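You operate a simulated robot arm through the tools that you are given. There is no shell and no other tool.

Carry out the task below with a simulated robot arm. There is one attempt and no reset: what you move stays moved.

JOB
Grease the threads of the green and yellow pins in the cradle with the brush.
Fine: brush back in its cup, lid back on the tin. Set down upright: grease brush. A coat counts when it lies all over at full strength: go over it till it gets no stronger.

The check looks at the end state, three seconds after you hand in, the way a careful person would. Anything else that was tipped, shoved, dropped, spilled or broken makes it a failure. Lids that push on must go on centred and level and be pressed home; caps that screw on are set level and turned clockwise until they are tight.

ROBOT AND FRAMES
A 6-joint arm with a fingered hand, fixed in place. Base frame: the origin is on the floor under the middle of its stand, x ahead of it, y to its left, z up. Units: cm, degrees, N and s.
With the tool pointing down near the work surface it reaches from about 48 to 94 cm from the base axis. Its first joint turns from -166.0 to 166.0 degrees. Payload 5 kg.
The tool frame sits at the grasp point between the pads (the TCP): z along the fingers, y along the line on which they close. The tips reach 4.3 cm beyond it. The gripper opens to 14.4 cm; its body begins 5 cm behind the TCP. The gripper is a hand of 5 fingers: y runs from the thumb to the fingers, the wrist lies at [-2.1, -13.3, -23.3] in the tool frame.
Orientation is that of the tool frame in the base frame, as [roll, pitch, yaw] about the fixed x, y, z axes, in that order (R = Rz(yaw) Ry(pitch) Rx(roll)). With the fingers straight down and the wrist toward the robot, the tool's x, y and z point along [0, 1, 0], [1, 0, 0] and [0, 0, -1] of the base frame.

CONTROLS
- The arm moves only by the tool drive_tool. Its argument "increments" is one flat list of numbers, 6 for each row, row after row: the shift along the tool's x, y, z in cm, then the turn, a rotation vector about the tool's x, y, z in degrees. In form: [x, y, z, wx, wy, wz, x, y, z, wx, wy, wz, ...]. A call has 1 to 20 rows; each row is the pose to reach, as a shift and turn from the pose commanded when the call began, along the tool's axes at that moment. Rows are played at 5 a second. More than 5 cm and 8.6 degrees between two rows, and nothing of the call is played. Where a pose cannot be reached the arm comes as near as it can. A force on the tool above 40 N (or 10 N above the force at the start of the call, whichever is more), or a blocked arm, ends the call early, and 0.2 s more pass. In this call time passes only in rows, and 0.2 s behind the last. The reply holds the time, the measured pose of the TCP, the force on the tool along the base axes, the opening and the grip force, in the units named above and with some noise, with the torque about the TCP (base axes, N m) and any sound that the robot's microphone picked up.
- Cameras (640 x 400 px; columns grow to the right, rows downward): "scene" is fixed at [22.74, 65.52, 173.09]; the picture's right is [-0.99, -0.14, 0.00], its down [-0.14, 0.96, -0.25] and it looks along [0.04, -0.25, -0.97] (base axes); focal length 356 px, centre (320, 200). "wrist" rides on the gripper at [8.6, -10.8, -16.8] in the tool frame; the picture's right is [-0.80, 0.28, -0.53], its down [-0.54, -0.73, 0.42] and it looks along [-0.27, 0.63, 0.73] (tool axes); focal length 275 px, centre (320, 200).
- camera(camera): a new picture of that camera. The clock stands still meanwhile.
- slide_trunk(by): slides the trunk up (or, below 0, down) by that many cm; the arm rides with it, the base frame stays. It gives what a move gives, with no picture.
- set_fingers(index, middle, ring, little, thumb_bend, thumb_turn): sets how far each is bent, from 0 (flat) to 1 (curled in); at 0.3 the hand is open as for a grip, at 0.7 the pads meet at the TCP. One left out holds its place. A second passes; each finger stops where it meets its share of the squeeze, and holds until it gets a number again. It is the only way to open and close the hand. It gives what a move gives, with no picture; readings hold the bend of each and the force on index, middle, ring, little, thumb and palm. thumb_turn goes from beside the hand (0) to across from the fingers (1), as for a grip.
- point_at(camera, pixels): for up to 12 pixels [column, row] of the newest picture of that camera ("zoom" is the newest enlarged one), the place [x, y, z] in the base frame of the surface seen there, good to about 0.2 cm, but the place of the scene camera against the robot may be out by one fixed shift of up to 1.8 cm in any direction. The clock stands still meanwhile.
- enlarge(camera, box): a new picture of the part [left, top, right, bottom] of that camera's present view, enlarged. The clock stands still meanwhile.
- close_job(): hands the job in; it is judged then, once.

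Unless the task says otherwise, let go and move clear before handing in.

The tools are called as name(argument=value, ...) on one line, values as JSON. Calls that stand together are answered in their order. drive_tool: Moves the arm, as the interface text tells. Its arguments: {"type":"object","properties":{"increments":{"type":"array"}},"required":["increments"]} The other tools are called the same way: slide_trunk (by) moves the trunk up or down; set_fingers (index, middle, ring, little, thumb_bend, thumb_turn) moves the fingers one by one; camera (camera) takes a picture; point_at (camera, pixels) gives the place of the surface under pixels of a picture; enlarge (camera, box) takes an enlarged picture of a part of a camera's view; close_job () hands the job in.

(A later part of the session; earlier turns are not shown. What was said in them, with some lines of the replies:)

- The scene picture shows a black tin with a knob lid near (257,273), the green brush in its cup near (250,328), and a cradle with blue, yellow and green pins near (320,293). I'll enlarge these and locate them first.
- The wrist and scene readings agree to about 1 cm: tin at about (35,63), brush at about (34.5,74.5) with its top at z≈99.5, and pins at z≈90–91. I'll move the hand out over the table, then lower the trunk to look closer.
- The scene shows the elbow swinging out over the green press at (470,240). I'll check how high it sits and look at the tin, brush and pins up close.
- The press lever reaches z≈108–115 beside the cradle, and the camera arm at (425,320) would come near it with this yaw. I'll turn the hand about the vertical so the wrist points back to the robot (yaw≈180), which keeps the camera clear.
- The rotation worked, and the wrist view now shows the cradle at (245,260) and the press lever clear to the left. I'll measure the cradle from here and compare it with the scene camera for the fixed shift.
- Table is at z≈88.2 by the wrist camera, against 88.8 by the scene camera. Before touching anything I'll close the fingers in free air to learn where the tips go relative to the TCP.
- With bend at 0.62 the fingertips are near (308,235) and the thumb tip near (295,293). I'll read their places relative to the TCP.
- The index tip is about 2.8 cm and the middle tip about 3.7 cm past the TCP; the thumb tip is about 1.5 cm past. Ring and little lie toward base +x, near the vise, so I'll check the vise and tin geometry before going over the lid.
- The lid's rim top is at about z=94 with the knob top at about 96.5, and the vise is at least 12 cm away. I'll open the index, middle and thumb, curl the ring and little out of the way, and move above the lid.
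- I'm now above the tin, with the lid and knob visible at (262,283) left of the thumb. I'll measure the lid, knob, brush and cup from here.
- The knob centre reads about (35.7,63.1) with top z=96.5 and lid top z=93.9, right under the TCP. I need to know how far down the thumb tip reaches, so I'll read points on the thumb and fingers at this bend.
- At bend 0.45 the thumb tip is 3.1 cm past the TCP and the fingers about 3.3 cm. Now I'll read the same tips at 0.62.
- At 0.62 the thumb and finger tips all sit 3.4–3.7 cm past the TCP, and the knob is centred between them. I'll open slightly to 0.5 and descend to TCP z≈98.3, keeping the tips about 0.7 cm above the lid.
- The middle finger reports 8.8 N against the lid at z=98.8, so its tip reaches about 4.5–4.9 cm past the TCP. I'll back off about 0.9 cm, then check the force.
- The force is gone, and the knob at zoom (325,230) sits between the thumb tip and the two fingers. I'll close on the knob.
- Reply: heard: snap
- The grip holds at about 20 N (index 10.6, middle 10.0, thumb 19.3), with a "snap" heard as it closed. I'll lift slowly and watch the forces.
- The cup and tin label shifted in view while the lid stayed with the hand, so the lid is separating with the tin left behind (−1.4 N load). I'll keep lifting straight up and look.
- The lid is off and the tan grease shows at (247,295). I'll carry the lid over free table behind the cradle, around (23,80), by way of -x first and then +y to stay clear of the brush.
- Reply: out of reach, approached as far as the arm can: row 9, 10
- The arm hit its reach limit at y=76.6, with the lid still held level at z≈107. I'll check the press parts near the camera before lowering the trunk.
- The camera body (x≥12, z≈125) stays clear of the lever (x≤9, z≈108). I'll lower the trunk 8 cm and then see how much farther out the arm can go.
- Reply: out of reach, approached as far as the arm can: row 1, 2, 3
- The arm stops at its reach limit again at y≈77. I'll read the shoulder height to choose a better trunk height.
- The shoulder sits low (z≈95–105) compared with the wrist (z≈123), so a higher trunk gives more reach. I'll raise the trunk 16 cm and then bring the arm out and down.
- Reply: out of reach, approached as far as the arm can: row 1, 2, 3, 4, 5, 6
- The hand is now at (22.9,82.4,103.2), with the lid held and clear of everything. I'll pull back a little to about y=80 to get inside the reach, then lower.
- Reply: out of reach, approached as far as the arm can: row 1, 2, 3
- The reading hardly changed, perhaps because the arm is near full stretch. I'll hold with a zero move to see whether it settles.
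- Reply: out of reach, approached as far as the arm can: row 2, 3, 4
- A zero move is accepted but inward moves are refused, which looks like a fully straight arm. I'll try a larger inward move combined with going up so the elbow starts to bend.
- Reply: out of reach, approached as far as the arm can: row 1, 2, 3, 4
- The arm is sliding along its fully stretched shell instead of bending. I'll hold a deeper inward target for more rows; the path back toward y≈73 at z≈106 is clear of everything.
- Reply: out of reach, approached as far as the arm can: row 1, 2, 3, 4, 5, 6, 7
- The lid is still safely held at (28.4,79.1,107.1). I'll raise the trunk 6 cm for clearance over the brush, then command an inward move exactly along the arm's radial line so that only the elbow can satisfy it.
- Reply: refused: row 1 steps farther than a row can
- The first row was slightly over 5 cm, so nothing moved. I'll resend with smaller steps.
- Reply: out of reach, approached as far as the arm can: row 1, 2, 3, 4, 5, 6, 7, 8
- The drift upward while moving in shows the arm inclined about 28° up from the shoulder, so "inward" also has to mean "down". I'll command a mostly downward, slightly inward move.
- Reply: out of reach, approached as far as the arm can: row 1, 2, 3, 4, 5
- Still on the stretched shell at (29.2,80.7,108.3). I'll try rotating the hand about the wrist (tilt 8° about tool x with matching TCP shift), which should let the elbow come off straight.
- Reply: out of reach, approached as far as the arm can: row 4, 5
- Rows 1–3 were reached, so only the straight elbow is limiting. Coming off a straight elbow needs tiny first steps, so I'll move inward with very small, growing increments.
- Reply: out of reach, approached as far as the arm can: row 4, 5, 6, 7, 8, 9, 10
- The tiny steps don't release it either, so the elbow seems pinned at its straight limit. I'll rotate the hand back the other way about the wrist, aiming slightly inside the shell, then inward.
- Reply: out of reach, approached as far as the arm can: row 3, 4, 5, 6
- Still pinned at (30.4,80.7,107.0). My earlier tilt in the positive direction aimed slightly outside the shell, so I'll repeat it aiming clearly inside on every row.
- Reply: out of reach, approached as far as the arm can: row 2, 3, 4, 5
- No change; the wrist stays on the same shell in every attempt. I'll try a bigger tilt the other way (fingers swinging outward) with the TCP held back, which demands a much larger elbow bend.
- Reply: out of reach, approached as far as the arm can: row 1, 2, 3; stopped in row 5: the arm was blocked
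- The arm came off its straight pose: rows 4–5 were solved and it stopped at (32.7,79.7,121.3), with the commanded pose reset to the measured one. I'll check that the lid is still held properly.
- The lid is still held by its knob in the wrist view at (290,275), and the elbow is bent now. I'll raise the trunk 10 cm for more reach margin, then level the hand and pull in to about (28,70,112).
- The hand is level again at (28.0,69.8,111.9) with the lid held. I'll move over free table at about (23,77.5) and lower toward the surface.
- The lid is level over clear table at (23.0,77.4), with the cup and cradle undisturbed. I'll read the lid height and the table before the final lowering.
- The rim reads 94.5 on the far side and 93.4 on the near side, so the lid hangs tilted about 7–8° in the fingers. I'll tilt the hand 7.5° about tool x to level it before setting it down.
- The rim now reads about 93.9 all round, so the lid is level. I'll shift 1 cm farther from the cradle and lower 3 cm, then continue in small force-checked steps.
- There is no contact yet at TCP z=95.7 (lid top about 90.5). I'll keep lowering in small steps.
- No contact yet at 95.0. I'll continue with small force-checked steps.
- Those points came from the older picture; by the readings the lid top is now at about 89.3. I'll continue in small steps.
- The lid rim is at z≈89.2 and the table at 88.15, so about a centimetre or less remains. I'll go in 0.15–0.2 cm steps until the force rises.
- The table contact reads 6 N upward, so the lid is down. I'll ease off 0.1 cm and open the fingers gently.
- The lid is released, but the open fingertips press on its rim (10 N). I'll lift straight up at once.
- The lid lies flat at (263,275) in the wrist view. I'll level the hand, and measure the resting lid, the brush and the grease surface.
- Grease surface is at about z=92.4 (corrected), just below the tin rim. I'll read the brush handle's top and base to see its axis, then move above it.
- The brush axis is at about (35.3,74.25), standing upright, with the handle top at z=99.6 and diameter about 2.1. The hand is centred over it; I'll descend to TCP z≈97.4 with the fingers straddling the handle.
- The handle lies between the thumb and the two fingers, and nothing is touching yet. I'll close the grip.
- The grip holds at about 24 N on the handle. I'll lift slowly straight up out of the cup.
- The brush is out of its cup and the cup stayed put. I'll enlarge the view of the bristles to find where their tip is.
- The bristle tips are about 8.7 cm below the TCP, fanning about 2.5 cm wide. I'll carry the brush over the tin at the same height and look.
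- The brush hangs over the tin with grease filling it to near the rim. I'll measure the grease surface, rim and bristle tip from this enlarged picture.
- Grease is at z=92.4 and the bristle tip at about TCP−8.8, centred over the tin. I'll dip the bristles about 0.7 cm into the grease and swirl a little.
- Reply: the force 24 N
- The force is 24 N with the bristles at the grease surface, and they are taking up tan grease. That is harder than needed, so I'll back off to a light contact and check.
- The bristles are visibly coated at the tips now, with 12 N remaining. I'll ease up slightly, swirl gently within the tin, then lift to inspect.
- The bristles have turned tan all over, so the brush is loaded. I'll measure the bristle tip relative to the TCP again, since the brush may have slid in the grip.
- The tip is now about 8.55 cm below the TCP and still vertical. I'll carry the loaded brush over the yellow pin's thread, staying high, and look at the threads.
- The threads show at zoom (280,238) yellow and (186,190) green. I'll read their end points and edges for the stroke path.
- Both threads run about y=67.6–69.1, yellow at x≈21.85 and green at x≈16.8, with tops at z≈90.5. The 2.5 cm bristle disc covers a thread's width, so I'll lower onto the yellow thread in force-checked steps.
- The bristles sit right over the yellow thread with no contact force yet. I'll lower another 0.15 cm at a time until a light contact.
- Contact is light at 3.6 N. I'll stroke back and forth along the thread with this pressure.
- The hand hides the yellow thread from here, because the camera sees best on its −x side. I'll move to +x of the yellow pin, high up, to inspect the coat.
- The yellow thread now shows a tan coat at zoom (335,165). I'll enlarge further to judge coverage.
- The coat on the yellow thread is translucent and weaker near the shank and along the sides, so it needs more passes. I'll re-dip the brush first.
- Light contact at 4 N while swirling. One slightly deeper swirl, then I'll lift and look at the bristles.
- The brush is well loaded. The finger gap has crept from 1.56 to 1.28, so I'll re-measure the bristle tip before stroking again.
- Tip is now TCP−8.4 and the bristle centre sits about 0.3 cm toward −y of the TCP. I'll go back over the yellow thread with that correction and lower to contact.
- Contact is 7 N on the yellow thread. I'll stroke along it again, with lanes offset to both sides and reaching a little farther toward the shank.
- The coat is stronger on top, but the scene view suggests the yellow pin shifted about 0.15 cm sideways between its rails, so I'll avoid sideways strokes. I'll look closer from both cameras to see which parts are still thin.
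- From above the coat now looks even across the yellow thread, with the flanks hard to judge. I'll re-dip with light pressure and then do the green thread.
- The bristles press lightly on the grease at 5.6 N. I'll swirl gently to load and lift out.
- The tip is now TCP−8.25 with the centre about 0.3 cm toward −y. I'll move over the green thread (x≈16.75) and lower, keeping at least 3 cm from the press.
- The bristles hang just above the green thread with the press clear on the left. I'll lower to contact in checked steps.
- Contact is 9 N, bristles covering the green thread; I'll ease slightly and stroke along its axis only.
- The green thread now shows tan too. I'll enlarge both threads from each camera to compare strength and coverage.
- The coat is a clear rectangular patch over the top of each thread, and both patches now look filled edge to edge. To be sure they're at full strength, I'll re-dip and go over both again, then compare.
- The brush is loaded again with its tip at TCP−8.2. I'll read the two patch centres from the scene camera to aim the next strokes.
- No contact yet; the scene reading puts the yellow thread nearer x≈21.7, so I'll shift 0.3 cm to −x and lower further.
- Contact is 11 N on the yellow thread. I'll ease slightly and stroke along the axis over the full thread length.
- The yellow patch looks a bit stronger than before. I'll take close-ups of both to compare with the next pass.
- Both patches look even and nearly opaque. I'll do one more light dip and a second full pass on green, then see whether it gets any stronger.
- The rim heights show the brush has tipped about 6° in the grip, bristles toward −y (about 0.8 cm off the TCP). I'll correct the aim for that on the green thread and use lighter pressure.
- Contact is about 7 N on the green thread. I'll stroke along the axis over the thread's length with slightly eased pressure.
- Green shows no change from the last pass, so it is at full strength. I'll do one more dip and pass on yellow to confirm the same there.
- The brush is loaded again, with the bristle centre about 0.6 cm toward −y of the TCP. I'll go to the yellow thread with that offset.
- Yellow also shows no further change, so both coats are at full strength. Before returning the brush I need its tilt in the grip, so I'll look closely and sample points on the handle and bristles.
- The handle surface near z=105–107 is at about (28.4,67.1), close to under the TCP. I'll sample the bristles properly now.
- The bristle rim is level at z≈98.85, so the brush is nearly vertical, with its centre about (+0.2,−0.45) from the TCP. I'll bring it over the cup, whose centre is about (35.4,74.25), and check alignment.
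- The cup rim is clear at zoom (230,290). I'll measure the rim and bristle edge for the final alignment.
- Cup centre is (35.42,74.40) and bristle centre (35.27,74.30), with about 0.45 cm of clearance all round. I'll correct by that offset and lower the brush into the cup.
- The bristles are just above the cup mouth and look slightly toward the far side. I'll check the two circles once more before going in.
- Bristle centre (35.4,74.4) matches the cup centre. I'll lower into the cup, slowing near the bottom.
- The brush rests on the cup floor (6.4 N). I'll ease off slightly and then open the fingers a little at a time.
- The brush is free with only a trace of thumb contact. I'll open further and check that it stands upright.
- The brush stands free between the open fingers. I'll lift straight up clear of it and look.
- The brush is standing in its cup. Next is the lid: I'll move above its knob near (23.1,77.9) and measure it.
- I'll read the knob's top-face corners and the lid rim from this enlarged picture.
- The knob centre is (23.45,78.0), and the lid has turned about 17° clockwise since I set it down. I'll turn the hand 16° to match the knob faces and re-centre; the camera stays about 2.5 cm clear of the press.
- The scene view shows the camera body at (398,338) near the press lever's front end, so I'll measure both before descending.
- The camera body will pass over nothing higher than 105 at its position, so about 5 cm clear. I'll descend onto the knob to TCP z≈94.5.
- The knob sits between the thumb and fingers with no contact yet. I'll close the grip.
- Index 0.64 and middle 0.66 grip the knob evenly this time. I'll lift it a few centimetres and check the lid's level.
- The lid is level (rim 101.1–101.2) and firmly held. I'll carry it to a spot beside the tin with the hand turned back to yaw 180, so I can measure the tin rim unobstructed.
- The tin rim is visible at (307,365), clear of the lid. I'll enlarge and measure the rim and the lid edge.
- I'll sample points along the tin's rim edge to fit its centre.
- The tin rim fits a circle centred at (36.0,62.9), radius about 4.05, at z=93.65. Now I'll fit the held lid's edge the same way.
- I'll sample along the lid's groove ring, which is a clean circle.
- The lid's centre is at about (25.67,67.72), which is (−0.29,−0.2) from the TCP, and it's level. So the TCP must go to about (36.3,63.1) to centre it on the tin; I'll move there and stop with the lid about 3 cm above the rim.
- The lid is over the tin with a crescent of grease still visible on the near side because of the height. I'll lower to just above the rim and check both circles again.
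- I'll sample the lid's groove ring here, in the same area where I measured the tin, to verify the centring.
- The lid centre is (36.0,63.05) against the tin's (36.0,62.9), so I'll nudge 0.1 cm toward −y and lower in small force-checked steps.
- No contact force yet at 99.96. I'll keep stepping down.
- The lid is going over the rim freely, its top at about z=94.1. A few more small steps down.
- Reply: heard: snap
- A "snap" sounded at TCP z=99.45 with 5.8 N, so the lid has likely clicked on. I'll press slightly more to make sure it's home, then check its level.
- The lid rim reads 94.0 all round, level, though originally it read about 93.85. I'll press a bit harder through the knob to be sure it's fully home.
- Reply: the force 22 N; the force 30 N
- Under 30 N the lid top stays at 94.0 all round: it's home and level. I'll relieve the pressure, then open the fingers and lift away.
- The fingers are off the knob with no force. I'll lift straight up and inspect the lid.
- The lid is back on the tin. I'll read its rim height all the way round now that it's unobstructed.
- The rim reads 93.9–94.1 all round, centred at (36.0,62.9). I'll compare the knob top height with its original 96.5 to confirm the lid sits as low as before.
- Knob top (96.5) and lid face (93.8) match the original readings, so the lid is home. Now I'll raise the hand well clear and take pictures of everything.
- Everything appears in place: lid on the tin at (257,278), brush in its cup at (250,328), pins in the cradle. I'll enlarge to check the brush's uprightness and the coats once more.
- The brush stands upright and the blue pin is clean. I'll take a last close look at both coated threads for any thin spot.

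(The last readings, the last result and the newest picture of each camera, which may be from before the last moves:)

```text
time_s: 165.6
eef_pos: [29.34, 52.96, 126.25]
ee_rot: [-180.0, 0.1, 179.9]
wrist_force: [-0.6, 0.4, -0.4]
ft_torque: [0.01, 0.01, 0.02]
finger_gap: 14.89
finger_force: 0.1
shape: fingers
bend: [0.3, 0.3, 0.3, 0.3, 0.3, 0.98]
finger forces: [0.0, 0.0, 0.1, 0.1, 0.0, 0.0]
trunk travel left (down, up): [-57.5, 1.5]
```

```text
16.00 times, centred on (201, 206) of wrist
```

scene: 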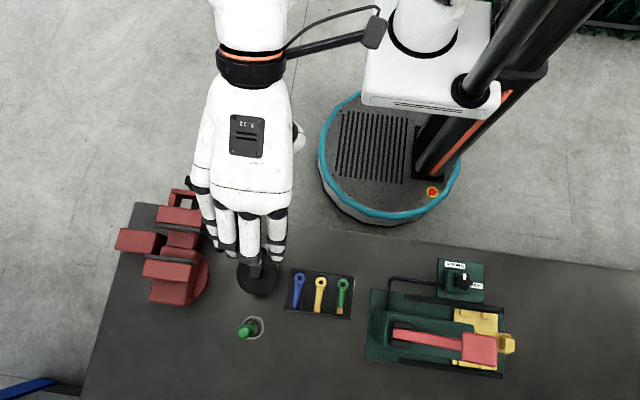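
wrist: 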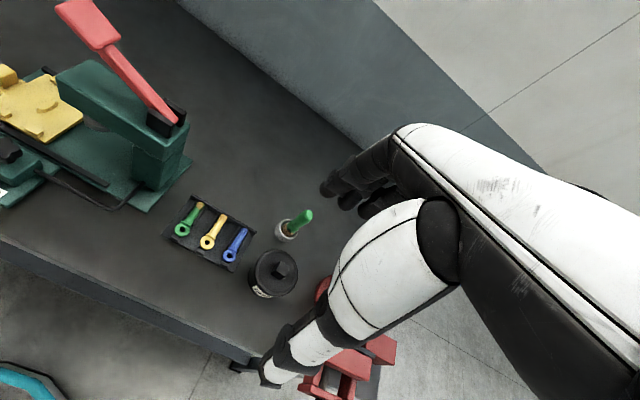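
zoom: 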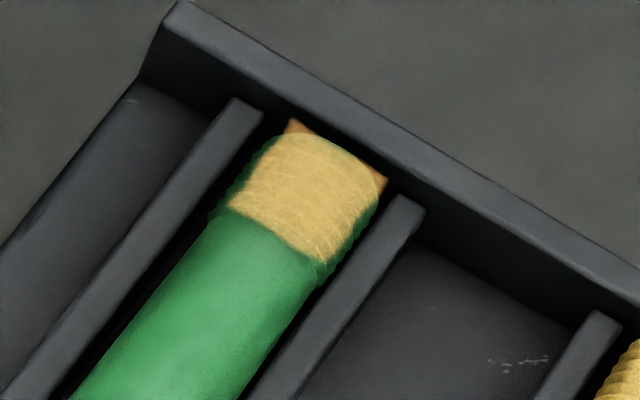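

Both threads carry a full, even coat, the blue pin is clean, the brush stands upright in its cup, and the lid is level and pressed home. The hand is open and well clear at z≈126, so I'm handing in.

close_job()

```text
The job is handed in.
```

I greased the threads of the green and yellow pins, put the brush back upright in its cup, and snapped the lid back on the tin. The job is handed in; I haven't seen the check's verdict.

- **Coats:** I went over green twice and yellow four times. On the last pass over each, I saw no further change in the pictures. The visible top of both threads is evenly covered. The undersides can't be reached while the pins lie in the cradle. The blue pin is clean.
- **Lid:** It clicked on and is level and centred. It sits at the same height as before, and 30 N of pressure did not move it further.
- **Brush:** It stands in its cup within a degree or two of vertical.
- **Other movement:** The yellow pin shifted about 0.2 cm within its slot while I brushed it. The tin and cradle didn't visibly move. The cup reads about 0.2 cm off its starting place, which may be measurement error.

While carrying the lid away I drove the arm to full stretch, where it stuck. It came free with a jerk that tilted the lid about 8° in the fingers. Nothing was dropped or touched, and I set the lid down level.
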